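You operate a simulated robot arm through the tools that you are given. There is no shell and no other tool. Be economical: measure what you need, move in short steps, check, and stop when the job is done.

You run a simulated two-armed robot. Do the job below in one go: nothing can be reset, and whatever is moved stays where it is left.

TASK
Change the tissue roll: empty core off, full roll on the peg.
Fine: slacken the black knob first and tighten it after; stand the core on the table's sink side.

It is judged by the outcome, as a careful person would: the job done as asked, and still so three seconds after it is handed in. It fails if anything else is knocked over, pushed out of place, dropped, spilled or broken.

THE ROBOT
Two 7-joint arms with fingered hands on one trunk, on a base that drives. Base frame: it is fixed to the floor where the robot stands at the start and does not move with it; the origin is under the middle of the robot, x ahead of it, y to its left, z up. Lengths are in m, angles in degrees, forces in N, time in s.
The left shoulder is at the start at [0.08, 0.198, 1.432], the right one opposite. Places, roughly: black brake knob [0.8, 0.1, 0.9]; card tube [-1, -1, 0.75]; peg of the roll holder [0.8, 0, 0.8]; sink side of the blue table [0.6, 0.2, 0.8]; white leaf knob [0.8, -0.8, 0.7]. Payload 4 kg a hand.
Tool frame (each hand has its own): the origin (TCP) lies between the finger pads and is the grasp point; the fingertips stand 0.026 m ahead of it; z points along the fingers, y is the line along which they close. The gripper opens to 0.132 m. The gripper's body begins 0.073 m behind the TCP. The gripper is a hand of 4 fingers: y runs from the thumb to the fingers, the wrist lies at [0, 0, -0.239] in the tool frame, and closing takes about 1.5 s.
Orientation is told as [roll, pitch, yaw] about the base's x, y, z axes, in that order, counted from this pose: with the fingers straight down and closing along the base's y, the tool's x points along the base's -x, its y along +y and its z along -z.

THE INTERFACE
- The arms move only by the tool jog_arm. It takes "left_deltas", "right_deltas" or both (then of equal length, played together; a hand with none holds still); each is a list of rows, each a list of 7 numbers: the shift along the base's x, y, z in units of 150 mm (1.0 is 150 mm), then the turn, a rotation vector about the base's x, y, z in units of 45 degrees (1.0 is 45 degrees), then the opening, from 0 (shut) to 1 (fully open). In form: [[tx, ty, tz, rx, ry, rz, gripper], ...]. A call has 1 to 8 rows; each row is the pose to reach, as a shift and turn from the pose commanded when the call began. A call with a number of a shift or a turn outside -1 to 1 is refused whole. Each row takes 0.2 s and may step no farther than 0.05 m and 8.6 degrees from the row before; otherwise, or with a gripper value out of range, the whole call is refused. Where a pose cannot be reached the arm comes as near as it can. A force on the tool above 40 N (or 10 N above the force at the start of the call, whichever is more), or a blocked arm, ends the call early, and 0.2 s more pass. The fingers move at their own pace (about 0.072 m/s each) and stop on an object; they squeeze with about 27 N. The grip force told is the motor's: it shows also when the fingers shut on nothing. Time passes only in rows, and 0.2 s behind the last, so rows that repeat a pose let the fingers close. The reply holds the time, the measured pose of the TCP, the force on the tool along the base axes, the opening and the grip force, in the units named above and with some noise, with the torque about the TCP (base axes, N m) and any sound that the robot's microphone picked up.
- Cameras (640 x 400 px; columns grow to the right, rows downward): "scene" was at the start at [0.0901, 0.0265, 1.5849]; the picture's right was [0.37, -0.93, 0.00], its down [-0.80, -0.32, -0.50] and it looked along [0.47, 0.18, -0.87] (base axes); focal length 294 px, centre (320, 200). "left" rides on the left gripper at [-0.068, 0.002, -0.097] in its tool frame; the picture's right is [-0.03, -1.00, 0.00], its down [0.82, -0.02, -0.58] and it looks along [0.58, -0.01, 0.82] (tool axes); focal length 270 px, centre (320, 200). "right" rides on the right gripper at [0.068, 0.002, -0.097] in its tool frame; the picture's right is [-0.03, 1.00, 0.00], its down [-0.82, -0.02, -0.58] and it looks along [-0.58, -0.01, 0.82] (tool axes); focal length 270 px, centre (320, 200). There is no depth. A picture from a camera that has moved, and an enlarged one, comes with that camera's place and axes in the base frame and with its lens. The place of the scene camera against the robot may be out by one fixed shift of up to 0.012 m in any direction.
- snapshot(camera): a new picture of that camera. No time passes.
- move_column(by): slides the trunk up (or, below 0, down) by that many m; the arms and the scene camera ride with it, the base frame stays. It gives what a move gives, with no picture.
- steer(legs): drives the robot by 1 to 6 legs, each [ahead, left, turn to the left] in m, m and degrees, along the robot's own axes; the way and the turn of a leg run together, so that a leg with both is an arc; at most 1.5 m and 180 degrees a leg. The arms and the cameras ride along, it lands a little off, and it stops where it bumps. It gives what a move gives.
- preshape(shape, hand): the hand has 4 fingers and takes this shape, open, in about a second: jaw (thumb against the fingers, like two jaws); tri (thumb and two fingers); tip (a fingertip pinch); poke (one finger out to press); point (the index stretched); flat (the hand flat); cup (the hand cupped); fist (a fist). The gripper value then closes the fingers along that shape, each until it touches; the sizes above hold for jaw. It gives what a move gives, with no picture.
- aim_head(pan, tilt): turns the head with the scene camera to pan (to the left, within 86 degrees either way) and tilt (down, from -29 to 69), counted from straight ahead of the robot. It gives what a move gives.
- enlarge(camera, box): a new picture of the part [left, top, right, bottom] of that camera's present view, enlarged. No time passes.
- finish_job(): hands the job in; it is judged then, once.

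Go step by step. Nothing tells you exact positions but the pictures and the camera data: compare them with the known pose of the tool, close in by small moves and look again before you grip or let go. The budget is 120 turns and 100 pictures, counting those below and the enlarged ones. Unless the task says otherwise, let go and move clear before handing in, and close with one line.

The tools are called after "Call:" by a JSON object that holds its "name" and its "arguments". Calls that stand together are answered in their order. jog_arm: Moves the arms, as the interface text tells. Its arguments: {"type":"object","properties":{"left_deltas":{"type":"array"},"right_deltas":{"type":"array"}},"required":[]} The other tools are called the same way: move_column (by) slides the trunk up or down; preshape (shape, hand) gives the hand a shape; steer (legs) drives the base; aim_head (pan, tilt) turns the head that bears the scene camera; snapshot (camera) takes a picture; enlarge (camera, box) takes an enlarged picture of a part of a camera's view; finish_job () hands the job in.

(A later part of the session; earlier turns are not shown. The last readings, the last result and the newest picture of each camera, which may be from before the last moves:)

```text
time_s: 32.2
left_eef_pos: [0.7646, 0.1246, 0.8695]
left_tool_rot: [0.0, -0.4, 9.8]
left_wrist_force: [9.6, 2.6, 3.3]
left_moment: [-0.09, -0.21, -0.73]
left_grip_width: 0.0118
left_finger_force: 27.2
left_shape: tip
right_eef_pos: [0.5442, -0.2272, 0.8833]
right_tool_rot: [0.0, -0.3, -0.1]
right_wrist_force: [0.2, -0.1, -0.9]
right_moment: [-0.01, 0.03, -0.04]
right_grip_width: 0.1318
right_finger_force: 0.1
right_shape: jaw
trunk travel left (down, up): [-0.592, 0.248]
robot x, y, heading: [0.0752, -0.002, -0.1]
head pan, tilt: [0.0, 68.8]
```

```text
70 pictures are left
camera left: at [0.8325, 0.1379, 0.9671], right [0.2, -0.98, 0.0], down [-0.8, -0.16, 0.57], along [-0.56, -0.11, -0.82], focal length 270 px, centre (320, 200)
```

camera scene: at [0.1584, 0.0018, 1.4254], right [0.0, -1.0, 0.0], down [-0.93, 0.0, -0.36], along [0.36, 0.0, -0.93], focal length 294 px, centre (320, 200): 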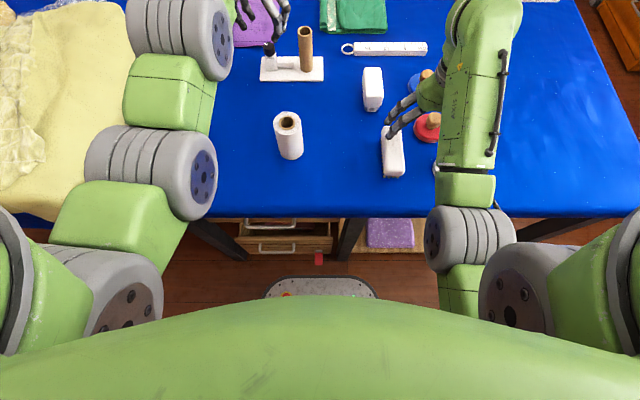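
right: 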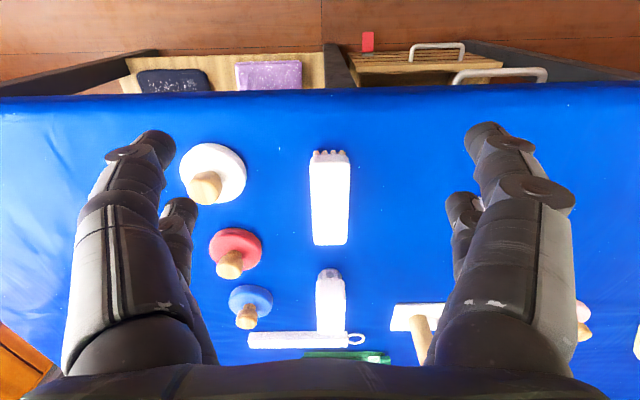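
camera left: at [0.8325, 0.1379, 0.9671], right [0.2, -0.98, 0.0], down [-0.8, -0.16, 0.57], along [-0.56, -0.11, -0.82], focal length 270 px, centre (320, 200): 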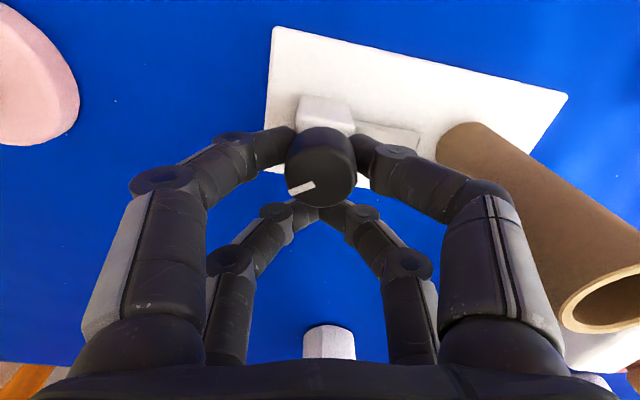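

This time the hand slipped round the knob, which no longer turns. It is at its slack stop, about 80° on, so the brake is off. I open, rise clear and look at the core from above.

Call:
{"name": "jog_arm", "arguments": {"left_deltas": [[0, 0, 0, 0, 0, 0, 0.4], [0, 0, 0, 0, 0, 0, 0.5], [0, 0, 0.3, 0, 0, -0.1, 0.5], [0, 0, 0.6, 0, 0, -0.2, 0.5], [-0.1, -0.1, 0.8, 0, 0, -0.2, 0.5], [-0.2, -0.2, 0.8, 0, 0, -0.2, 0.5]]}}

Call:
{"name": "snapshot", "arguments": {"camera": "left"}}

Call:
{"name": "enlarge", "arguments": {"camera": "scene", "box": [200, 0, 360, 100]}}

```text
time_s: 33.6
left_eef_pos: [0.7326, 0.0979, 0.9892]
left_tool_rot: [0.0, -0.3, 0.7]
left_wrist_force: [0.2, 0.2, -0.1]
left_moment: [-0.05, -0.01, -0.02]
left_grip_width: 0.0653
left_finger_force: 0.1
left_shape: tip
right_eef_pos: [0.5433, -0.2289, 0.8839]
right_tool_rot: [0.1, -0.3, -0.1]
right_wrist_force: [0.1, 0.0, -0.7]
right_moment: [-0.02, -0.01, 0.0]
right_grip_width: 0.1321
right_finger_force: 0.1
right_shape: jaw
trunk travel left (down, up): [-0.592, 0.248]
robot x, y, heading: [0.0742, 0.0031, 0.1]
head pan, tilt: [0.0, 68.8]
```

```text
69 pictures are left
camera left: at [0.8006, 0.0995, 1.0871], right [0.04, -1.0, 0.0], down [-0.82, -0.03, 0.57], along [-0.57, -0.02, -0.82], focal length 270 px, centre (320, 200)
```

left: 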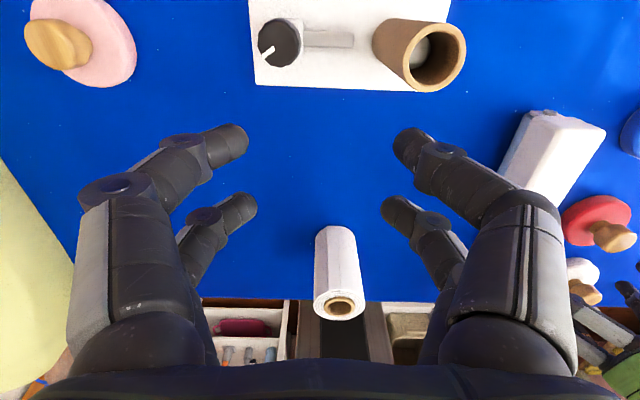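

```text
4.00 times, centred on (280, 50) of scene
camera zoom: at [0.1576, 0.0014, 1.4255], right [0.0, -1.0, 0.0], down [-0.93, 0.0, -0.36], along [0.36, 0.0, -0.93], focal length 1174 px, centre (480, 800)
```

zoom: 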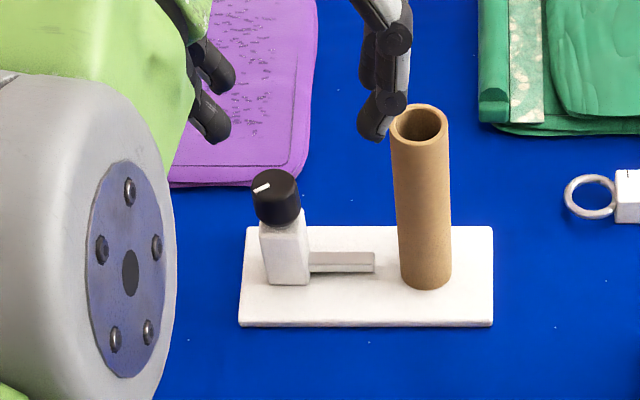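

The core is at (0.783, 0.035) with its top at z 0.92, and the white peg shows inside it. I move over it, then go down around it.

Call:
{"name": "jog_arm", "arguments": {"left_deltas": [[0.11, -0.14, 0, 0, 0, 0, 0.5], [0.22, -0.28, 0, 0, 0, 0, 0.5], [0.336, -0.416, 0, 0, 0, 0, 0.5]]}}

Call:
{"name": "snapshot", "arguments": {"camera": "left"}}

```text
time_s: 34.4
left_eef_pos: [0.7785, 0.0394, 0.9884]
left_tool_rot: [-0.1, -0.3, 0.7]
left_wrist_force: [0.6, -0.2, 0.1]
left_moment: [-0.05, -0.02, 0.0]
left_grip_width: 0.0657
left_finger_force: 0.1
left_shape: tip
left hand out of reach, approached as far as the arm can: row 3
right_eef_pos: [0.5426, -0.2277, 0.8845]
right_tool_rot: [0.1, -0.4, 0.0]
right_wrist_force: [0.3, -0.5, -0.6]
right_moment: [0.0, -0.03, 0.02]
right_grip_width: 0.1319
right_finger_force: 0.1
right_shape: jaw
trunk travel left (down, up): [-0.592, 0.248]
robot x, y, heading: [0.0742, -0.0029, -0.0]
head pan, tilt: [0.0, 68.8]
```

```text
67 pictures are left
camera left: at [0.847, 0.0418, 1.0866], right [0.04, -1.0, 0.0], down [-0.82, -0.03, 0.57], along [-0.57, -0.02, -0.82], focal length 270 px, centre (320, 200)
```

left: 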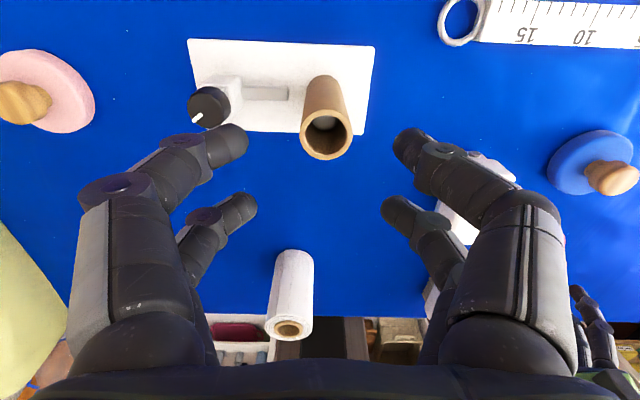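

I'm at the reach limit here. I lift the right hand for clearance and slide the robot 7 cm to the right to bring the left shoulder closer.

Call:
{"name": "jog_arm", "arguments": {"right_deltas": [[0.1, 0, 0.2, 0, 0, 0, 1], [0.2, 0, 0.4, 0, 0, 0, 1]]}}

Call:
{"name": "snapshot", "arguments": {"camera": "right"}}

```text
time_s: 35.0
left_eef_pos: [0.7794, 0.0388, 0.9881]
left_tool_rot: [0.0, -0.2, 0.7]
left_wrist_force: [-0.8, -0.3, -0.2]
left_moment: [0.01, 0.01, -0.02]
left_grip_width: 0.0655
left_finger_force: 0.1
left_shape: tip
right_eef_pos: [0.5908, -0.2298, 0.9218]
right_tool_rot: [0.0, -0.2, 0.0]
right_wrist_force: [0.1, 0.6, -0.1]
right_moment: [0.03, -0.01, 0.02]
right_grip_width: 0.132
right_finger_force: 0.1
right_shape: jaw
right hand out of reach, approached as far as the arm can: row 1, 2
trunk travel left (down, up): [-0.592, 0.248]
robot x, y, heading: [0.0751, -0.0012, -0.2]
head pan, tilt: [0.0, 68.8]
```

```text
66 pictures are left
camera right: at [0.5218, -0.228, 1.0181], right [0.03, 1.0, 0.0], down [0.81, -0.02, 0.58], along [0.58, -0.01, -0.81], focal length 270 px, centre (320, 200)
```

right: 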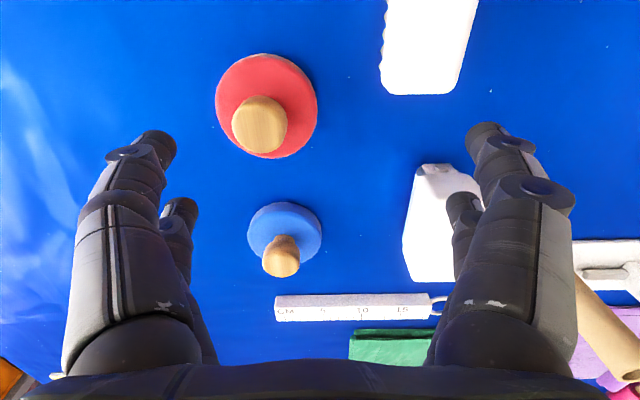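

Call:
{"name": "steer", "arguments": {"legs": [[0, -0.07, 0]]}}

Call:
{"name": "jog_arm", "arguments": {"left_deltas": [[0, 0.22, 0, 0, 0, 0, 0.5], [0.03, 0.44, 0, 0, 0, 0, 0.5]]}}

Call:
{"name": "snapshot", "arguments": {"camera": "left"}}

Call:
{"name": "snapshot", "arguments": {"camera": "scene"}}

```text
time_s: 36.0
left_eef_pos: [0.778, -0.025, 0.9868]
left_tool_rot: [-0.3, -0.3, 0.8]
left_wrist_force: [-1.0, -0.1, -0.1]
left_moment: [-0.03, 0.0, 0.0]
left_grip_width: 0.0654
left_finger_force: 0.0
left_shape: tip
right_eef_pos: [0.5909, -0.296, 0.9233]
right_tool_rot: [-0.2, -0.3, -0.1]
right_wrist_force: [-0.3, 1.2, -0.2]
right_moment: [-0.05, 0.01, -0.01]
right_grip_width: 0.1319
right_finger_force: 0.1
right_shape: jaw
trunk travel left (down, up): [-0.592, 0.248]
robot x, y, heading: [0.0752, -0.0694, 0.0]
head pan, tilt: [0.0, 68.8]
```

```text
time_s: 36.6
left_eef_pos: [0.7829, 0.0409, 0.9878]
left_tool_rot: [-0.1, -0.1, 0.8]
left_wrist_force: [0.7, 0.7, -0.3]
left_moment: [-0.03, -0.02, -0.01]
left_grip_width: 0.0657
left_finger_force: 0.0
left_shape: tip
right_eef_pos: [0.5904, -0.2966, 0.9226]
right_tool_rot: [-0.1, -0.3, 0.1]
right_wrist_force: [-0.4, 0.5, 0.4]
right_moment: [0.01, 0.04, 0.01]
right_grip_width: 0.132
right_finger_force: 0.1
right_shape: jaw
trunk travel left (down, up): [-0.592, 0.248]
robot x, y, heading: [0.0733, -0.0708, -0.2]
head pan, tilt: [0.0, 68.8]
```

```text
65 pictures are left
camera left: at [0.8515, 0.0446, 1.0849], right [0.04, -1.0, 0.0], down [-0.82, -0.03, 0.57], along [-0.57, -0.03, -0.82], focal length 270 px, centre (320, 200)
```

left: 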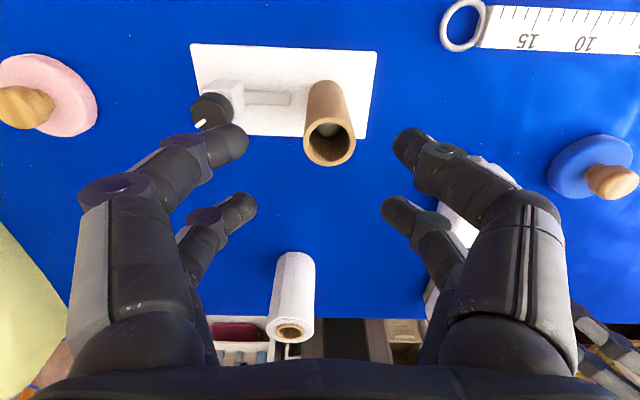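

```text
64 pictures are left
camera scene: at [0.1581, -0.0643, 1.4254], right [0.0, -1.0, 0.0], down [-0.93, 0.0, -0.36], along [0.36, 0.0, -0.93], focal length 294 px, centre (320, 200)
```

scene: 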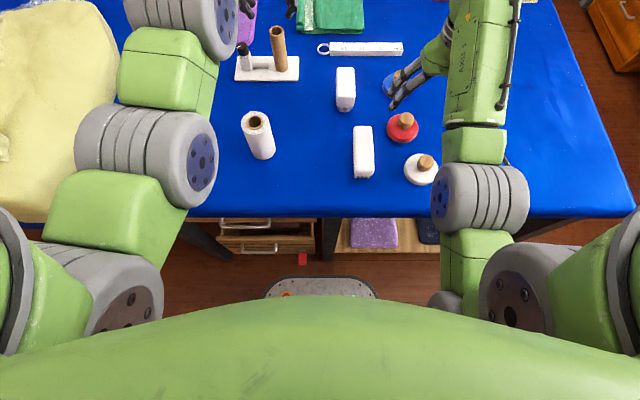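

Aligned to within 6 mm. I correct that and descend around the core in two steps.

Call:
{"name": "jog_arm", "arguments": {"left_deltas": [[0, -0.04, -0.1, 0, 0, 0, 0.5], [0, -0.04, -0.25, 0, 0, 0, 0.5]]}}

Call:
{"name": "snapshot", "arguments": {"camera": "left"}}

```text
time_s: 37.2
left_eef_pos: [0.7844, 0.0331, 0.9506]
left_tool_rot: [-0.1, -0.4, 0.8]
left_wrist_force: [-0.5, -0.1, 0.1]
left_moment: [-0.01, 0.01, -0.02]
left_grip_width: 0.0657
left_finger_force: 0.0
left_shape: tip
right_eef_pos: [0.5902, -0.2989, 0.9226]
right_tool_rot: [0.0, -0.3, 0.0]
right_wrist_force: [-0.6, 0.4, -0.4]
right_moment: [0.0, 0.01, 0.0]
right_grip_width: 0.1318
right_finger_force: 0.0
right_shape: jaw
trunk travel left (down, up): [-0.592, 0.248]
robot x, y, heading: [0.0766, -0.0701, -0.2]
head pan, tilt: [0.0, 68.8]
```

```text
63 pictures are left
camera left: at [0.852, 0.0348, 1.0483], right [0.04, -1.0, 0.0], down [-0.82, -0.03, 0.57], along [-0.57, -0.02, -0.82], focal length 270 px, centre (320, 200)
```

left: 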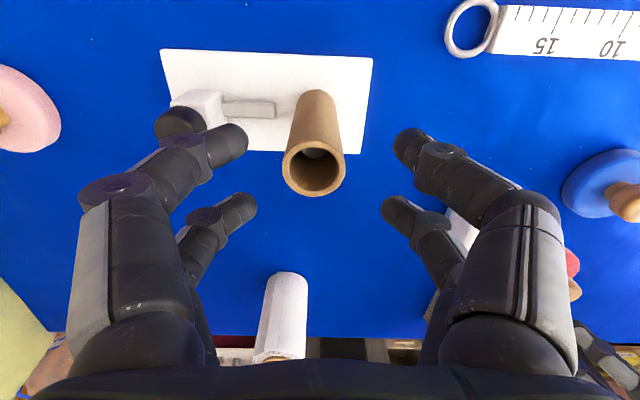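

Call:
{"name": "jog_arm", "arguments": {"left_deltas": [[0, 0.015, -0.15, 0, 0, 0, 0.5], [0, 0.015, -0.3, 0, 0, 0, 0.5], [0, 0.015, -0.43, 0, 0, 0, 0.5], [0, 0.015, -0.43, 0, 0, 0, 0.1], [0, 0.015, -0.43, 0, 0, 0, 0.0], [0, 0.015, -0.43, 0, 0, 0, 0.0], [0, 0.015, -0.43, 0, 0, 0, 0.0]]}}

Call:
{"name": "snapshot", "arguments": {"camera": "left"}}

```text
time_s: 38.8
left_eef_pos: [0.7832, 0.0332, 0.8863]
left_tool_rot: [0.0, -0.2, 0.8]
left_wrist_force: [0.5, 0.2, 0.0]
left_moment: [0.03, -0.02, -0.05]
left_grip_width: 0.0036
left_finger_force: 26.6
left_shape: tip
right_eef_pos: [0.59, -0.2993, 0.923]
right_tool_rot: [0.1, -0.3, 0.0]
right_wrist_force: [-0.6, 0.9, 0.3]
right_moment: [-0.01, 0.0, -0.01]
right_grip_width: 0.1316
right_finger_force: 0.0
right_shape: jaw
trunk travel left (down, up): [-0.592, 0.248]
robot x, y, heading: [0.0718, -0.0683, -0.0]
head pan, tilt: [0.0, 68.8]
```

```text
62 pictures are left
camera left: at [0.852, 0.0363, 0.9843], right [0.04, -1.0, 0.0], down [-0.82, -0.03, 0.57], along [-0.57, -0.02, -0.82], focal length 270 px, centre (320, 200)
```

left: 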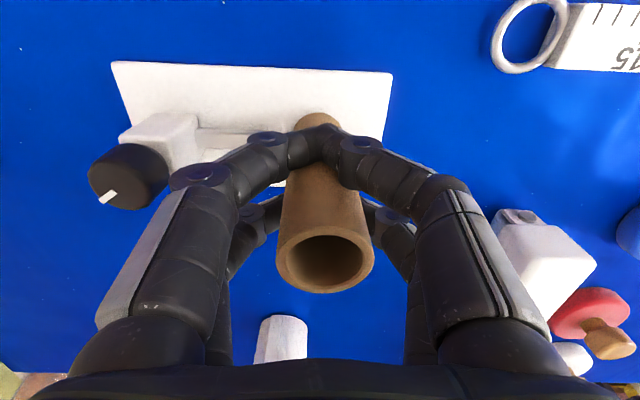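

The pairs only cage the slim core. I open, shift 18 mm back so the far pair pinches it across its diameter, and close.

Call:
{"name": "jog_arm", "arguments": {"left_deltas": [[0, 0, 0, 0, 0, 0, 0.3], [0, 0, 0, 0, 0, 0, 0.45], [0, 0.01, 0, 0, 0, 0, 0.45], [-0.123, 0.015, 0, 0, 0, 0, 0.45], [-0.123, 0.015, 0, 0, 0, 0, 0.1], [-0.123, 0.015, 0, 0, 0, 0, 0.0], [-0.123, 0.015, 0, 0, 0, 0, 0.0], [-0.123, 0.015, 0, 0, 0, 0, 0.0]]}}

Call:
{"name": "snapshot", "arguments": {"camera": "left"}}

```text
time_s: 40.6
left_eef_pos: [0.7651, 0.0365, 0.8867]
left_tool_rot: [0.1, -0.3, 0.9]
left_wrist_force: [-0.2, 0.5, -0.4]
left_moment: [-0.02, 0.03, -0.01]
left_grip_width: 0.015
left_finger_force: 27.4
left_shape: tip
right_eef_pos: [0.5905, -0.2991, 0.921]
right_tool_rot: [0.1, -0.3, -0.1]
right_wrist_force: [0.8, 0.3, -0.8]
right_moment: [0.0, 0.0, -0.01]
right_grip_width: 0.1321
right_finger_force: 0.0
right_shape: jaw
trunk travel left (down, up): [-0.592, 0.248]
robot x, y, heading: [0.0697, -0.0675, 0.2]
head pan, tilt: [0.0, 68.8]
```

```text
61 pictures are left
camera left: at [0.8327, 0.0389, 0.9837], right [0.04, -1.0, 0.0], down [-0.82, -0.03, 0.57], along [-0.57, -0.02, -0.82], focal length 270 px, centre (320, 200)
```

left: 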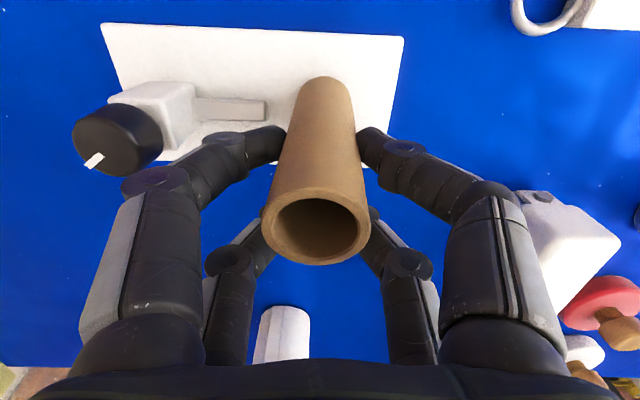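

The grip is centred. I lift gently and check.

Call:
{"name": "jog_arm", "arguments": {"left_deltas": [[0, 0, 0.1, 0, 0, 0, 0], [0, 0, 0.2, 0, 0, 0, 0], [0, 0, 0.3, 0, 0, 0, 0]]}}

Call:
{"name": "enlarge", "arguments": {"camera": "scene", "box": [190, 0, 350, 100]}}

Call:
{"name": "snapshot", "arguments": {"camera": "left"}}

```text
time_s: 41.4
left_eef_pos: [0.7649, 0.0372, 0.932]
left_tool_rot: [0.0, -0.1, 0.7]
left_wrist_force: [0.4, 0.4, 0.0]
left_moment: [-0.03, 0.01, -0.01]
left_grip_width: 0.015
left_finger_force: 27.1
left_shape: tip
right_eef_pos: [0.5907, -0.2989, 0.9226]
right_tool_rot: [0.1, -0.3, -0.1]
right_wrist_force: [-1.1, -0.4, 0.5]
right_moment: [-0.03, -0.02, 0.0]
right_grip_width: 0.1318
right_finger_force: 0.0
right_shape: jaw
trunk travel left (down, up): [-0.592, 0.248]
robot x, y, heading: [0.0723, -0.0679, 0.1]
head pan, tilt: [0.0, 68.8]
```

```text
4.00 times, centred on (270, 50) of scene
camera zoom: at [0.1578, -0.0681, 1.4254], right [0.0, -1.0, 0.0], down [-0.93, 0.0, -0.36], along [0.36, 0.0, -0.93], focal length 1174 px, centre (520, 800)
```

zoom: 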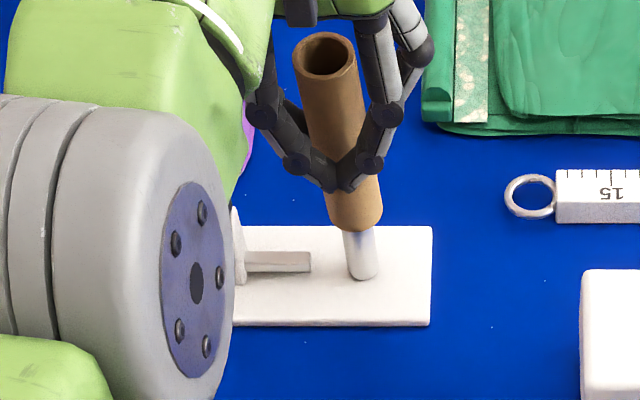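

```text
59 pictures are left
camera left: at [0.8324, 0.039, 1.0293], right [0.04, -1.0, 0.0], down [-0.82, -0.03, 0.57], along [-0.57, -0.02, -0.82], focal length 270 px, centre (320, 200)
```

left: 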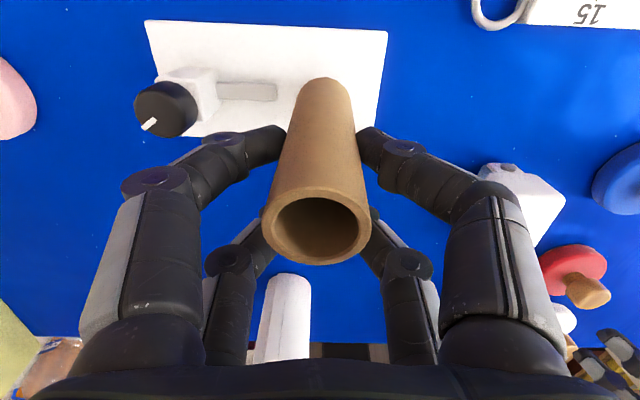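

The core comes up cleanly and the holder stays down. I lift further until it clears the peg.

Call:
{"name": "jog_arm", "arguments": {"left_deltas": [[0, 0, 0.15, 0, 0, 0, 0], [0, 0, 0.3, 0, 0, 0, 0], [0, 0, 0.45, 0, 0, 0, 0]]}}

Call:
{"name": "enlarge", "arguments": {"camera": "scene", "box": [190, 0, 350, 100]}}

```text
time_s: 42.2
left_eef_pos: [0.7637, 0.036, 0.999]
left_tool_rot: [0.0, -0.1, 0.8]
left_wrist_force: [-0.6, -0.2, -0.1]
left_moment: [-0.02, 0.04, -0.04]
left_grip_width: 0.0147
left_finger_force: 27.2
left_shape: tip
right_eef_pos: [0.589, -0.2997, 0.9223]
right_tool_rot: [0.1, -0.3, 0.0]
right_wrist_force: [-0.5, -0.3, 0.2]
right_moment: [-0.03, 0.05, 0.01]
right_grip_width: 0.1319
right_finger_force: 0.1
right_shape: jaw
trunk travel left (down, up): [-0.592, 0.248]
robot x, y, heading: [0.0738, -0.0697, -0.3]
head pan, tilt: [0.0, 68.8]
```

```text
4.00 times, centred on (270, 50) of scene
camera zoom: at [0.1577, -0.0682, 1.4254], right [0.0, -1.0, 0.0], down [-0.93, 0.0, -0.36], along [0.36, 0.0, -0.93], focal length 1174 px, centre (520, 800)
```

zoom: 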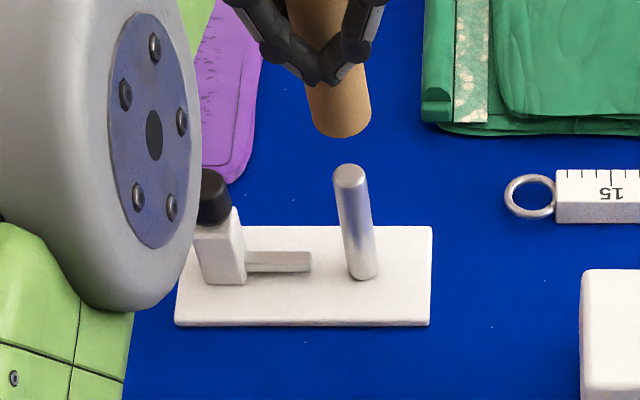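

Off the peg. I carry the core to the sink side, left of the roll, around (0.62, 0.24).

Call:
{"name": "jog_arm", "arguments": {"left_deltas": [[-0.25, 0.1, 0, 0, 0, 0, 0], [-0.45, 0.3, 0, 0, 0, 0, 0], [-0.65, 0.53, 0, 0, 0, 0, 0], [-0.85, 0.76, 0, 0, 0, 0, 0], [-0.99, 0.98, 0, 0, 0, 0, 0]]}}

Call:
{"name": "jog_arm", "arguments": {"left_deltas": [[0, 0.15, -0.2, 0, 0, 0, 0], [0, 0.3, -0.4, 0, 0, 0, 0]]}}

Call:
{"name": "snapshot", "arguments": {"camera": "left"}}

Call:
{"name": "snapshot", "arguments": {"camera": "scene"}}

```text
time_s: 43.4
left_eef_pos: [0.6282, 0.1846, 0.9932]
left_tool_rot: [-0.1, -0.3, 0.8]
left_wrist_force: [-0.1, 0.5, -0.1]
left_moment: [-0.01, 0.01, 0.03]
left_grip_width: 0.0147
left_finger_force: 26.6
left_shape: tip
left hand out of reach, approached as far as the arm can: row 5
right_eef_pos: [0.5888, -0.298, 0.9225]
right_tool_rot: [0.0, -0.4, 0.0]
right_wrist_force: [1.7, 0.3, -0.8]
right_moment: [-0.01, 0.03, -0.01]
right_grip_width: 0.1319
right_finger_force: 0.1
right_shape: jaw
trunk travel left (down, up): [-0.592, 0.248]
robot x, y, heading: [0.072, -0.0712, -0.0]
head pan, tilt: [0.0, 68.8]
```

```text
time_s: 44.0
left_eef_pos: [0.6305, 0.2287, 0.9333]
left_tool_rot: [-0.1, -0.2, 0.8]
left_wrist_force: [0.0, -0.5, -0.2]
left_moment: [0.02, 0.02, -0.03]
left_grip_width: 0.0141
left_finger_force: 26.6
left_shape: tip
right_eef_pos: [0.5899, -0.2989, 0.922]
right_tool_rot: [0.1, -0.4, -0.1]
right_wrist_force: [0.3, 0.1, 0.4]
right_moment: [-0.02, -0.04, 0.02]
right_grip_width: 0.132
right_finger_force: 0.1
right_shape: jaw
trunk travel left (down, up): [-0.592, 0.248]
robot x, y, heading: [0.075, -0.0723, 0.0]
head pan, tilt: [0.0, 68.8]
```

```text
57 pictures are left
camera left: at [0.6989, 0.2323, 1.0301], right [0.04, -1.0, 0.0], down [-0.82, -0.03, 0.57], along [-0.57, -0.02, -0.82], focal length 270 px, centre (320, 200)
```

left: 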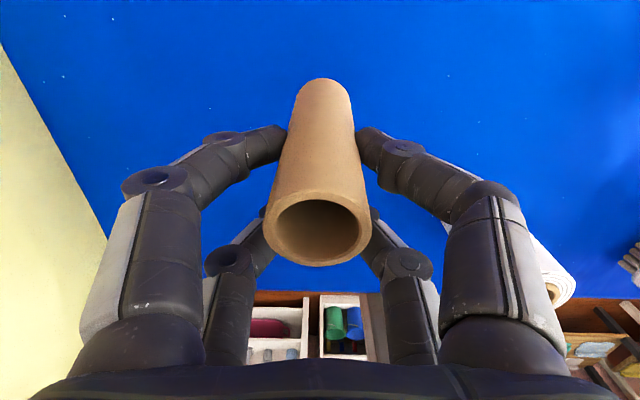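

```text
56 pictures are left
camera scene: at [0.1586, -0.0664, 1.4254], right [0.0, -1.0, 0.0], down [-0.93, 0.0, -0.36], along [0.36, 0.0, -0.93], focal length 294 px, centre (320, 200)
```

scene: 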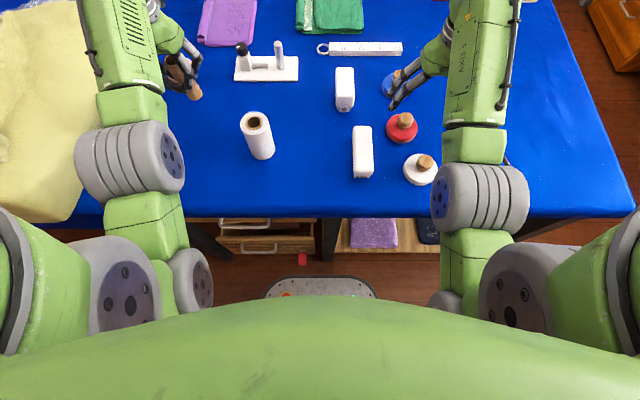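

The core is over free table at (0.65, 0.23). I lower it to just above the surface.

Call:
{"name": "jog_arm", "arguments": {"left_deltas": [[0, 0, -0.15, 0, 0, 0, 0], [0, 0, -0.27, 0, 0, 0, 0], [0, 0, -0.34, 0, 0, 0, 0]]}}

Call:
{"name": "enlarge", "arguments": {"camera": "scene", "box": [120, 20, 280, 120]}}

```text
time_s: 44.8
left_eef_pos: [0.6301, 0.2284, 0.8813]
left_tool_rot: [-0.1, -0.2, 0.9]
left_wrist_force: [0.0, 0.0, 0.0]
left_moment: [-0.02, 0.02, 0.0]
left_grip_width: 0.0145
left_finger_force: 26.9
left_shape: tip
right_eef_pos: [0.5909, -0.3004, 0.9217]
right_tool_rot: [0.2, -0.3, -0.1]
right_wrist_force: [0.5, -0.3, 0.5]
right_moment: [0.01, -0.01, 0.01]
right_grip_width: 0.1319
right_finger_force: 0.0
right_shape: jaw
trunk travel left (down, up): [-0.592, 0.248]
robot x, y, heading: [0.074, -0.0699, 0.1]
head pan, tilt: [0.0, 68.8]
```

```text
4.00 times, centred on (200, 70) of scene
camera zoom: at [0.1579, -0.0685, 1.4254], right [0.0, -1.0, 0.0], down [-0.93, 0.0, -0.36], along [0.36, 0.0, -0.93], focal length 1174 px, centre (800, 720)
```

zoom: 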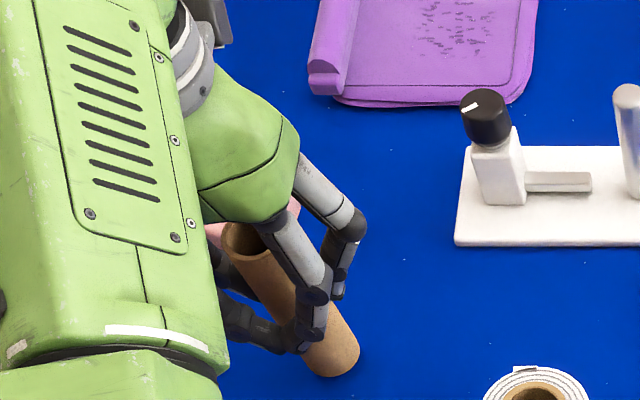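

Call:
{"name": "jog_arm", "arguments": {"left_deltas": [[0, 0, -0.02, 0, 0, 0, 0], [0, 0, -0.04, 0, 0, 0, 0], [0, 0, -0.05, 0, 0, 0, 0]]}}

Call:
{"name": "jog_arm", "arguments": {"left_deltas": [[0, 0, -0.013, 0, 0, 0, 0], [0, 0, -0.02, 0, 0, 0, 0]]}}

Call:
{"name": "enlarge", "arguments": {"camera": "scene", "box": [120, 20, 280, 120]}}

```text
time_s: 45.6
left_eef_pos: [0.6293, 0.2283, 0.8775]
left_tool_rot: [-0.1, -0.4, 0.9]
left_wrist_force: [1.6, 0.0, 6.2]
left_moment: [0.0, -0.13, -0.02]
left_grip_width: 0.0148
left_finger_force: 27.4
left_shape: tip
right_eef_pos: [0.591, -0.3005, 0.9223]
right_tool_rot: [0.0, -0.3, 0.0]
right_wrist_force: [0.0, -0.5, 0.0]
right_moment: [-0.01, -0.03, -0.01]
right_grip_width: 0.1319
right_finger_force: 0.0
right_shape: jaw
trunk travel left (down, up): [-0.592, 0.248]
robot x, y, heading: [0.0727, -0.0714, 0.3]
head pan, tilt: [0.0, 68.8]
```

```text
time_s: 46.2
left_eef_pos: [0.6305, 0.2277, 0.8758]
left_tool_rot: [0.2, -0.5, 0.8]
left_wrist_force: [5.5, 0.2, 19.8]
left_moment: [-0.04, -0.4, 0.02]
left_grip_width: 0.0152
left_finger_force: 26.9
left_shape: tip
right_eef_pos: [0.5897, -0.2999, 0.9228]
right_tool_rot: [0.1, -0.4, -0.1]
right_wrist_force: [0.3, 0.3, -0.7]
right_moment: [-0.07, -0.03, -0.03]
right_grip_width: 0.1317
right_finger_force: 0.1
right_shape: jaw
trunk travel left (down, up): [-0.592, 0.248]
robot x, y, heading: [0.0709, -0.0716, 0.2]
head pan, tilt: [0.0, 68.8]
```

```text
4.00 times, centred on (200, 70) of scene
camera zoom: at [0.1562, -0.0695, 1.4258], right [0.0, -1.0, 0.0], down [-0.93, 0.0, -0.36], along [0.36, 0.0, -0.93], focal length 1174 px, centre (800, 720)
```

zoom: 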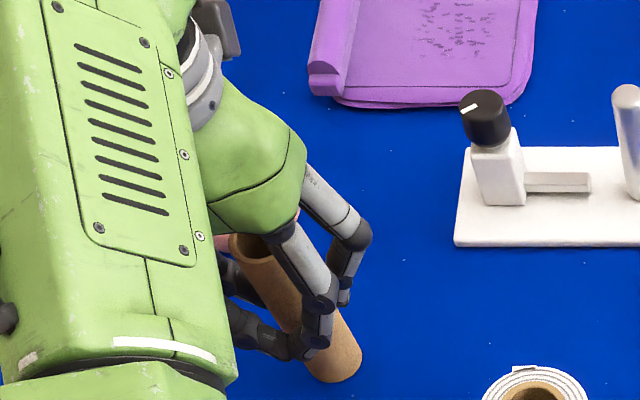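

The core is on the table. I ease the pressure a little, open, and look before withdrawing.

Call:
{"name": "jog_arm", "arguments": {"left_deltas": [[0, 0, 0.015, 0, 0, 0, 0], [0, 0, 0.015, 0, 0, 0, 0.15], [0, 0, 0.015, 0, 0, 0, 0.3], [0, 0, 0.015, 0, 0, 0, 0.45], [0, 0, 0.015, 0, 0, 0, 0.45]]}}

Call:
{"name": "snapshot", "arguments": {"camera": "left"}}

```text
time_s: 47.4
left_eef_pos: [0.6303, 0.2279, 0.8746]
left_tool_rot: [0.0, -0.2, 0.9]
left_wrist_force: [-0.9, -0.1, 0.3]
left_moment: [-0.01, 0.03, -0.01]
left_grip_width: 0.0589
left_finger_force: 0.2
left_shape: tip
right_eef_pos: [0.5891, -0.2996, 0.9233]
right_tool_rot: [0.1, -0.3, -0.1]
right_wrist_force: [-0.7, -0.7, -0.4]
right_moment: [-0.02, 0.03, -0.01]
right_grip_width: 0.1318
right_finger_force: 0.0
right_shape: jaw
trunk travel left (down, up): [-0.592, 0.248]
robot x, y, heading: [0.0732, -0.0683, 0.2]
head pan, tilt: [0.0, 68.8]
```

```text
53 pictures are left
camera left: at [0.6987, 0.2311, 0.9715], right [0.04, -1.0, 0.0], down [-0.82, -0.03, 0.57], along [-0.57, -0.02, -0.82], focal length 270 px, centre (320, 200)
```

left: 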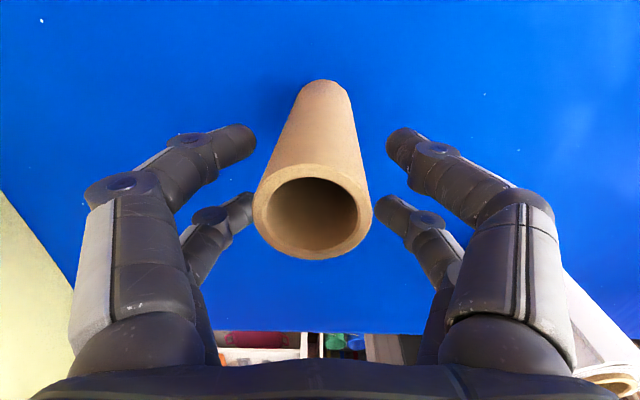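

The core stands free. I raise the trunk by 0.1, which draws the hand straight up and gives headroom for the roll.

Call:
{"name": "move_column", "arguments": {"by": 0.1}}

Call:
{"name": "jog_arm", "arguments": {"left_deltas": [[-0.15, -0.25, 0, 0, 0, 0, 0.8], [-0.3, -0.5, 0, 0, 0, 0, 0.8], [-0.45, -0.75, 0, 0, 0, 0, 0.8], [-0.5, -0.98, 0, 0, 0, 0, 0.8]]}}

Call:
{"name": "snapshot", "arguments": {"camera": "left"}}

Call:
{"name": "snapshot", "arguments": {"camera": "scene"}}

```text
time_s: 48.7
left_eef_pos: [0.6322, 0.2286, 0.9755]
left_tool_rot: [0.0, -0.2, 0.9]
left_wrist_force: [-0.2, -0.5, -0.9]
left_moment: [-0.02, 0.04, -0.01]
left_grip_width: 0.059
left_finger_force: 0.0
left_shape: tip
right_eef_pos: [0.5901, -0.2986, 1.0231]
right_tool_rot: [0.2, -0.2, 0.0]
right_wrist_force: [0.6, -0.4, -0.3]
right_moment: [0.05, 0.0, -0.01]
right_grip_width: 0.1318
right_finger_force: 0.0
right_shape: jaw
trunk travel left (down, up): [-0.692, 0.148]
robot x, y, heading: [0.0746, -0.0694, 0.1]
head pan, tilt: [0.0, 68.8]
```

```text
time_s: 49.7
left_eef_pos: [0.5539, 0.0823, 0.9744]
left_tool_rot: [0.2, -0.3, 0.8]
left_wrist_force: [-0.1, 0.0, -0.9]
left_moment: [0.01, 0.01, 0.05]
left_grip_width: 0.1053
left_finger_force: 0.0
left_shape: tip
right_eef_pos: [0.5906, -0.2998, 1.0222]
right_tool_rot: [0.1, -0.3, 0.1]
right_wrist_force: [0.4, -0.4, -0.5]
right_moment: [0.02, -0.03, -0.01]
right_grip_width: 0.132
right_finger_force: 0.0
right_shape: jaw
trunk travel left (down, up): [-0.692, 0.148]
robot x, y, heading: [0.0747, -0.0671, -0.3]
head pan, tilt: [0.0, 68.8]
```

```text
52 pictures are left
camera left: at [0.6241, 0.0832, 1.073], right [0.04, -1.0, 0.0], down [-0.82, -0.03, 0.57], along [-0.57, -0.02, -0.82], focal length 270 px, centre (320, 200)
```

left: 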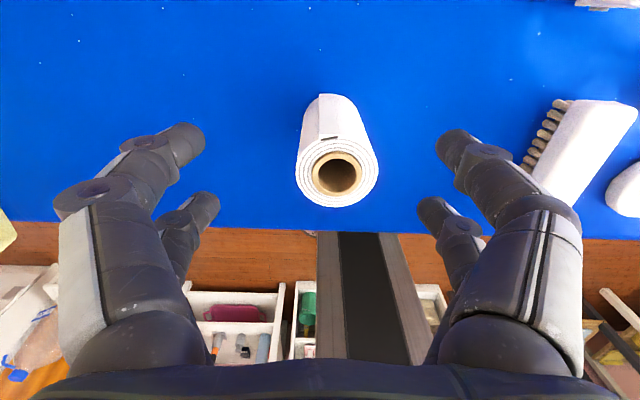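

```text
51 pictures are left
camera scene: at [0.1577, -0.0691, 1.5254], right [0.0, -1.0, 0.0], down [-0.93, 0.0, -0.36], along [0.36, 0.0, -0.93], focal length 294 px, centre (320, 200)
```

scene: 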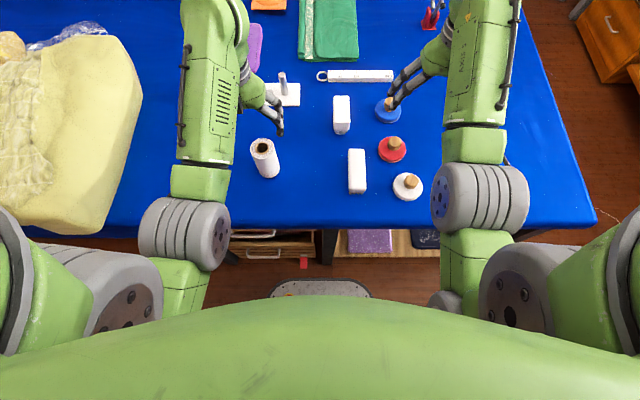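

The roll is at (0.534, 0.068) with its top at about 0.911 and a diameter of about 0.056. I centre over it, descend and look before gripping.

Call:
{"name": "jog_arm", "arguments": {"left_deltas": [[-0.135, -0.093, 0, 0, 0, 0, 0.8], [-0.135, -0.093, -0.2, 0, 0, 0, 0.8], [-0.135, -0.093, -0.4, 0, 0, 0, 0.8], [-0.135, -0.093, -0.63, 0, 0, 0, 0.8]]}}

Call:
{"name": "snapshot", "arguments": {"camera": "left"}}

```text
time_s: 50.7
left_eef_pos: [0.537, 0.0678, 0.8802]
left_tool_rot: [0.0, -0.4, 0.8]
left_wrist_force: [1.1, -0.3, -0.4]
left_moment: [-0.01, 0.0, -0.03]
left_grip_width: 0.1054
left_finger_force: 0.1
left_shape: tip
right_eef_pos: [0.59, -0.2983, 1.0232]
right_tool_rot: [0.0, -0.4, 0.0]
right_wrist_force: [0.1, -0.9, 0.9]
right_moment: [0.0, -0.03, 0.03]
right_grip_width: 0.132
right_finger_force: 0.1
right_shape: jaw
trunk travel left (down, up): [-0.692, 0.148]
robot x, y, heading: [0.0736, -0.0706, 0.0]
head pan, tilt: [0.0, 68.8]
```

```text
50 pictures are left
camera left: at [0.6047, 0.0706, 0.9777], right [0.04, -1.0, 0.0], down [-0.82, -0.03, 0.57], along [-0.57, -0.02, -0.82], focal length 270 px, centre (320, 200)
```

left: 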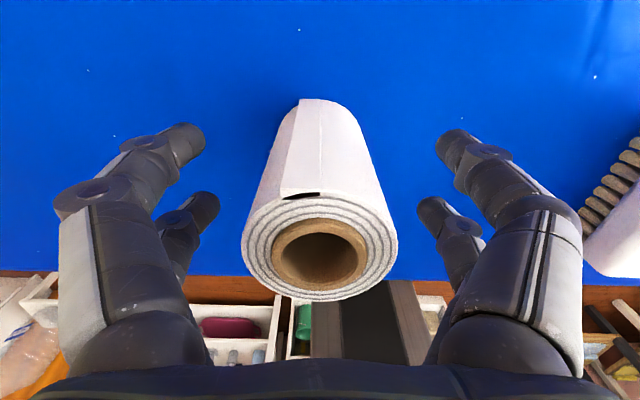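

Centred; closing.

Call:
{"name": "jog_arm", "arguments": {"left_deltas": [[0, 0, 0, 0, 0, 0, 0.5], [0, 0, 0, 0, 0, 0, 0.3], [0, 0, 0, 0, 0, 0, 0.1], [0, 0, 0, 0, 0, 0, 0.0], [0, 0, 0, 0, 0, 0, 0.0], [0, 0, 0, 0, 0, 0, 0.0]]}}

Call:
{"name": "jog_arm", "arguments": {"left_deltas": [[0, 0, 0.1, 0, 0, 0, 0], [0, 0, 0.2, 0, 0, 0, 0], [0, 0, 0.3, 0, 0, 0, 0]]}}

Call:
{"name": "snapshot", "arguments": {"camera": "left"}}

Call:
{"name": "snapshot", "arguments": {"camera": "scene"}}

```text
time_s: 52.1
left_eef_pos: [0.5361, 0.0684, 0.8803]
left_tool_rot: [0.1, -0.1, 0.7]
left_wrist_force: [0.7, 0.1, -0.5]
left_moment: [-0.01, 0.01, -0.02]
left_grip_width: 0.0291
left_finger_force: 27.2
left_shape: tip
right_eef_pos: [0.59, -0.2991, 1.0226]
right_tool_rot: [0.1, -0.3, 0.0]
right_wrist_force: [0.2, -0.4, -0.7]
right_moment: [0.0, 0.03, -0.03]
right_grip_width: 0.1318
right_finger_force: 0.1
right_shape: jaw
trunk travel left (down, up): [-0.692, 0.148]
robot x, y, heading: [0.076, -0.0706, 0.1]
head pan, tilt: [0.0, 68.8]
```

```text
time_s: 52.9
left_eef_pos: [0.5347, 0.0681, 0.925]
left_tool_rot: [0.0, -0.3, 0.7]
left_wrist_force: [0.2, 0.5, -0.8]
left_moment: [-0.02, -0.02, -0.03]
left_grip_width: 0.0287
left_finger_force: 26.8
left_shape: tip
right_eef_pos: [0.5894, -0.299, 1.0233]
right_tool_rot: [0.2, -0.2, 0.0]
right_wrist_force: [-0.5, 0.4, -1.1]
right_moment: [0.01, 0.03, 0.03]
right_grip_width: 0.1319
right_finger_force: 0.1
right_shape: jaw
trunk travel left (down, up): [-0.692, 0.148]
robot x, y, heading: [0.0749, -0.0655, -0.1]
head pan, tilt: [0.0, 68.8]
```

```text
49 pictures are left
camera left: at [0.6035, 0.0694, 1.0223], right [0.04, -1.0, 0.0], down [-0.82, -0.03, 0.57], along [-0.57, -0.02, -0.82], focal length 270 px, centre (320, 200)
```

left: 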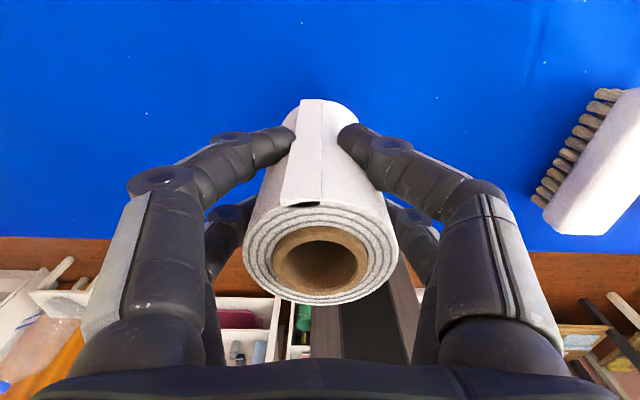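

```text
48 pictures are left
camera scene: at [0.158, -0.0681, 1.5254], right [0.0, -1.0, 0.0], down [-0.93, 0.0, -0.36], along [0.36, 0.0, -0.93], focal length 294 px, centre (320, 200)
```

scene: 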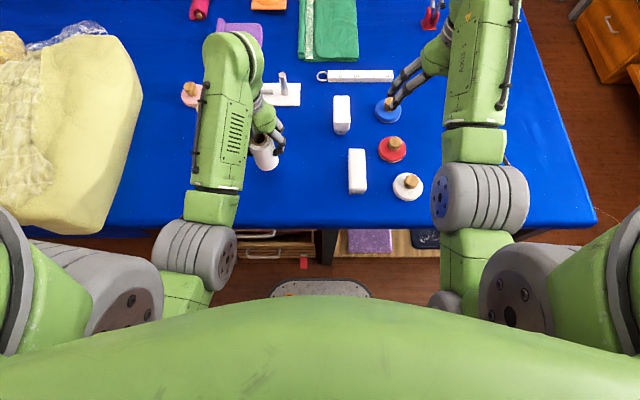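

The roll is held upright on the tool axis. I raise it and carry it towards the peg, staying short of it for a check.

Call:
{"name": "jog_arm", "arguments": {"left_deltas": [[0.1, 0, 0.2, 0, 0, 0, 0], [0.3, -0.03, 0.4, 0, 0, 0, 0], [0.6, -0.08, 0.45, 0, 0, 0, 0], [0.9, -0.13, 0.45, 0, 0, 0, 0], [1.0, -0.2, 0.45, 0, 0, 0, 0]]}}

Call:
{"name": "jog_arm", "arguments": {"left_deltas": [[0.2, 0, 0, 0, 0, 0, 0], [0.4, 0, 0, 0, 0, 0, 0]]}}

Call:
{"name": "enlarge", "arguments": {"camera": "scene", "box": [200, 40, 360, 140]}}

Call:
{"name": "snapshot", "arguments": {"camera": "left"}}

```text
time_s: 54.1
left_eef_pos: [0.6868, 0.0382, 0.9915]
left_tool_rot: [-0.1, -0.2, 0.8]
left_wrist_force: [1.0, 0.3, -1.2]
left_moment: [0.01, -0.02, 0.01]
left_grip_width: 0.028
left_finger_force: 26.9
left_shape: tip
right_eef_pos: [0.5895, -0.2996, 1.0222]
right_tool_rot: [0.0, -0.3, 0.0]
right_wrist_force: [-0.5, 0.1, 0.9]
right_moment: [0.0, 0.01, -0.01]
right_grip_width: 0.1318
right_finger_force: 0.0
right_shape: jaw
trunk travel left (down, up): [-0.692, 0.148]
robot x, y, heading: [0.0759, -0.071, -0.1]
head pan, tilt: [0.0, 68.8]
```

```text
time_s: 54.7
left_eef_pos: [0.7475, 0.0366, 0.9914]
left_tool_rot: [-0.1, -0.2, 0.8]
left_wrist_force: [-0.7, 0.0, -1.6]
left_moment: [0.04, 0.02, 0.03]
left_grip_width: 0.0277
left_finger_force: 27.1
left_shape: tip
right_eef_pos: [0.5922, -0.3009, 1.0218]
right_tool_rot: [0.1, -0.3, -0.1]
right_wrist_force: [0.6, 0.2, 0.3]
right_moment: [0.02, 0.0, -0.02]
right_grip_width: 0.1318
right_finger_force: 0.0
right_shape: jaw
trunk travel left (down, up): [-0.692, 0.148]
robot x, y, heading: [0.0745, -0.0708, -0.2]
head pan, tilt: [0.0, 68.8]
```

```text
4.00 times, centred on (280, 90) of scene
camera zoom: at [0.1606, -0.0686, 1.5252], right [0.0, -1.0, 0.0], down [-0.93, 0.0, -0.36], along [0.36, 0.0, -0.93], focal length 1174 px, centre (480, 640)
```

zoom: 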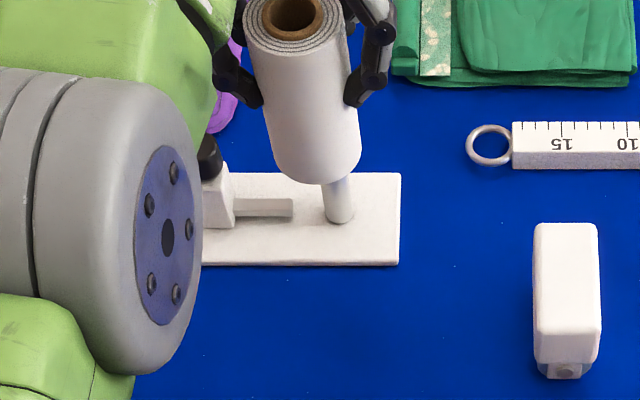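

```text
46 pictures are left
camera left: at [0.8159, 0.04, 1.0884], right [0.04, -1.0, 0.0], down [-0.82, -0.03, 0.58], along [-0.58, -0.02, -0.82], focal length 270 px, centre (320, 200)
```

left: 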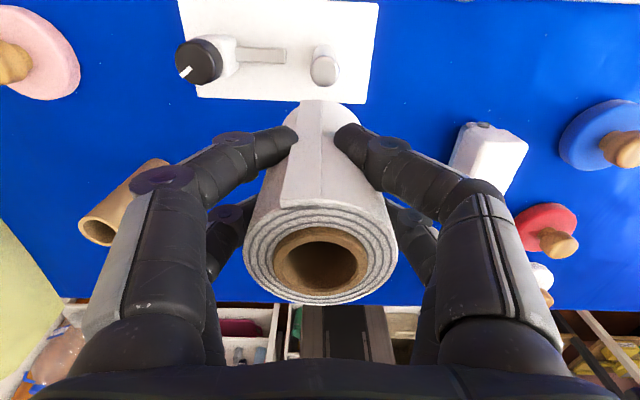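

The peg is at (0.782, 0.036). I move the roll right above it and compare in both views.

Call:
{"name": "jog_arm", "arguments": {"left_deltas": [[0.115, 0, 0, 0, 0, 0, 0], [0.23, -0.005, 0, 0, 0, 0, 0], [0.23, -0.005, -0.04, 0, 0, 0, 0]]}}

Call:
{"name": "enlarge", "arguments": {"camera": "scene", "box": [240, 50, 320, 100]}}

Call:
{"name": "enlarge", "arguments": {"camera": "left", "box": [260, 50, 380, 125]}}

```text
time_s: 55.5
left_eef_pos: [0.7802, 0.0375, 0.9869]
left_tool_rot: [-0.1, -0.2, 0.8]
left_wrist_force: [-0.1, 0.0, -1.5]
left_moment: [-0.01, -0.01, 0.01]
left_grip_width: 0.0276
left_finger_force: 27.1
left_shape: tip
right_eef_pos: [0.5899, -0.2996, 1.0223]
right_tool_rot: [0.1, -0.3, 0.0]
right_wrist_force: [-0.7, 0.1, -0.3]
right_moment: [-0.03, -0.04, 0.02]
right_grip_width: 0.1322
right_finger_force: 0.0
right_shape: jaw
trunk travel left (down, up): [-0.692, 0.148]
robot x, y, heading: [0.0757, -0.0738, -0.1]
head pan, tilt: [0.0, 68.8]
```

```text
8.00 times, centred on (280, 75) of scene
camera zoom: at [0.1574, -0.0679, 1.5255], right [0.0, -1.0, 0.0], down [-0.93, 0.0, -0.36], along [0.36, 0.0, -0.93], focal length 2348 px, centre (640, 1200)
```

zoom: 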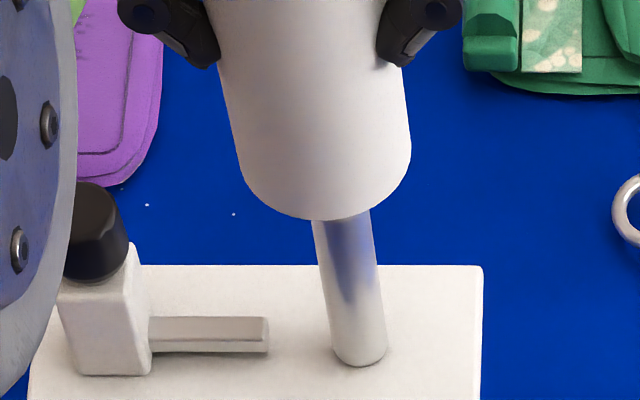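

```text
5.33 times, centred on (320, 88) of left
camera zoom: at [0.8481, 0.0397, 1.0842], right [0.04, -1.0, 0.0], down [-0.82, -0.03, 0.57], along [-0.57, -0.02, -0.82], focal length 1442 px, centre (320, 800)
```

zoom: 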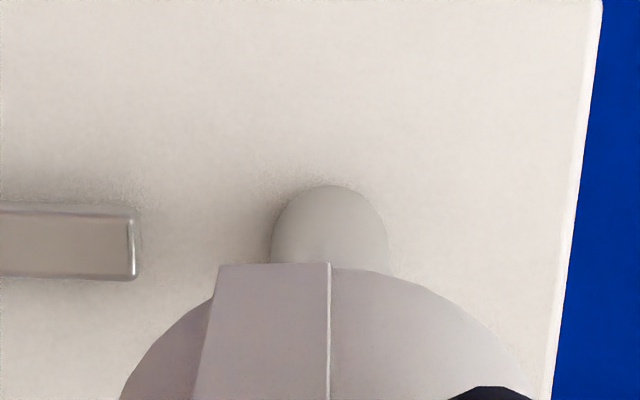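

Comparing both views, the roll is about 5 mm short of the peg in x and 1 mm to the left. I correct that and compare again.

Call:
{"name": "jog_arm", "arguments": {"left_deltas": [[0.03, -0.008, 0, 0, 0, 0, 0], [0.03, -0.008, -0.04, 0, 0, 0, 0]]}}

Call:
{"name": "enlarge", "arguments": {"camera": "scene", "box": [240, 50, 320, 100]}}

Call:
{"name": "enlarge", "arguments": {"camera": "left", "box": [260, 50, 380, 125]}}

```text
time_s: 56.1
left_eef_pos: [0.7839, 0.0351, 0.9803]
left_tool_rot: [0.0, -0.2, 0.8]
left_wrist_force: [-0.8, 0.3, -1.4]
left_moment: [0.01, -0.02, -0.02]
left_grip_width: 0.0274
left_finger_force: 27.0
left_shape: tip
right_eef_pos: [0.5908, -0.3003, 1.0221]
right_tool_rot: [0.0, -0.3, 0.0]
right_wrist_force: [-0.2, 0.3, -0.1]
right_moment: [0.01, 0.0, 0.01]
right_grip_width: 0.1319
right_finger_force: 0.1
right_shape: jaw
trunk travel left (down, up): [-0.692, 0.148]
robot x, y, heading: [0.074, -0.0739, -0.1]
head pan, tilt: [0.0, 68.8]
```

```text
8.00 times, centred on (280, 75) of scene
camera zoom: at [0.1582, -0.068, 1.5254], right [0.0, -1.0, 0.0], down [-0.93, 0.0, -0.36], along [0.36, 0.0, -0.93], focal length 2348 px, centre (640, 1200)
```

zoom: 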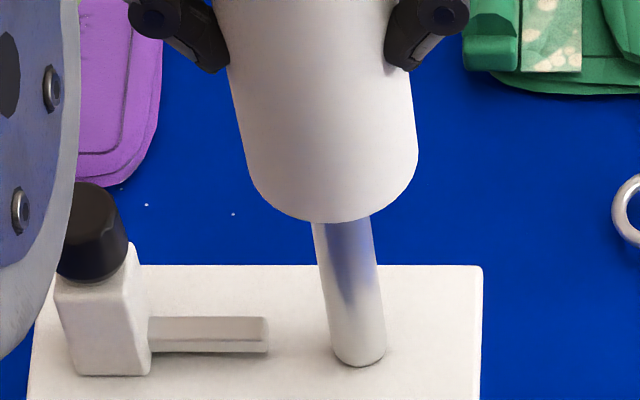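

```text
5.33 times, centred on (320, 88) of left
camera zoom: at [0.853, 0.038, 1.0779], right [0.04, -1.0, 0.0], down [-0.82, -0.03, 0.57], along [-0.57, -0.02, -0.82], focal length 1442 px, centre (320, 800)
```

zoom: 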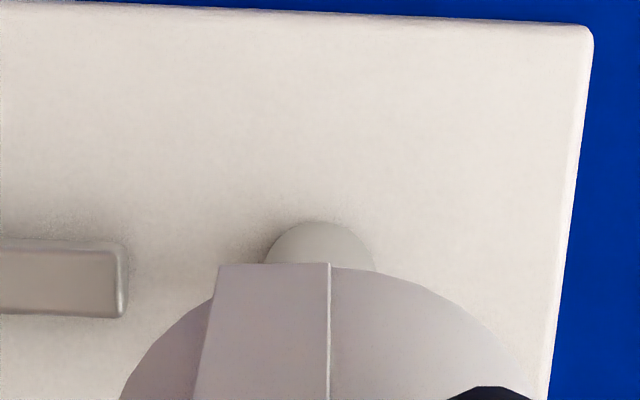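

Now aligned within about 2 mm in both views. I lower slowly and watch the force.

Call:
{"name": "jog_arm", "arguments": {"left_deltas": [[0, 0, -0.04, 0, 0, 0, 0], [0, 0, -0.08, 0, 0, 0, 0], [0, 0, -0.12, 0, 0, 0, 0]]}}

Call:
{"name": "enlarge", "arguments": {"camera": "scene", "box": [240, 50, 320, 100]}}

```text
time_s: 56.9
left_eef_pos: [0.7848, 0.036, 0.9625]
left_tool_rot: [0.0, -0.3, 0.7]
left_wrist_force: [-0.6, 0.5, -0.7]
left_moment: [-0.03, 0.01, -0.04]
left_grip_width: 0.0276
left_finger_force: 26.8
left_shape: tip
right_eef_pos: [0.5903, -0.2998, 1.0235]
right_tool_rot: [0.0, -0.3, 0.0]
right_wrist_force: [0.7, 0.4, 0.4]
right_moment: [-0.03, -0.01, -0.03]
right_grip_width: 0.1318
right_finger_force: 0.0
right_shape: jaw
trunk travel left (down, up): [-0.692, 0.148]
robot x, y, heading: [0.0741, -0.0715, -0.1]
head pan, tilt: [0.0, 68.8]
```

```text
8.00 times, centred on (280, 75) of scene
camera zoom: at [0.1581, -0.068, 1.5254], right [0.0, -1.0, 0.0], down [-0.93, 0.0, -0.36], along [0.36, 0.0, -0.93], focal length 2348 px, centre (640, 1200)
```

zoom: 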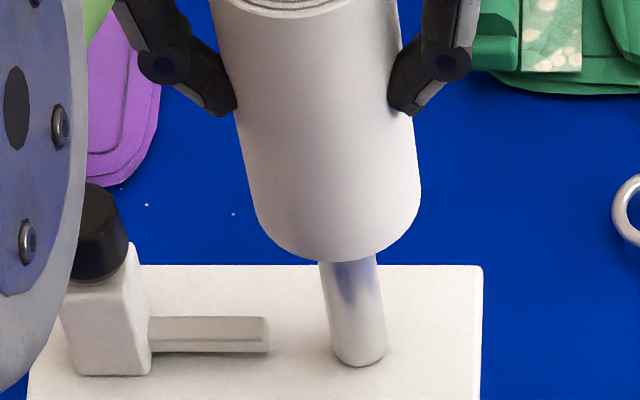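

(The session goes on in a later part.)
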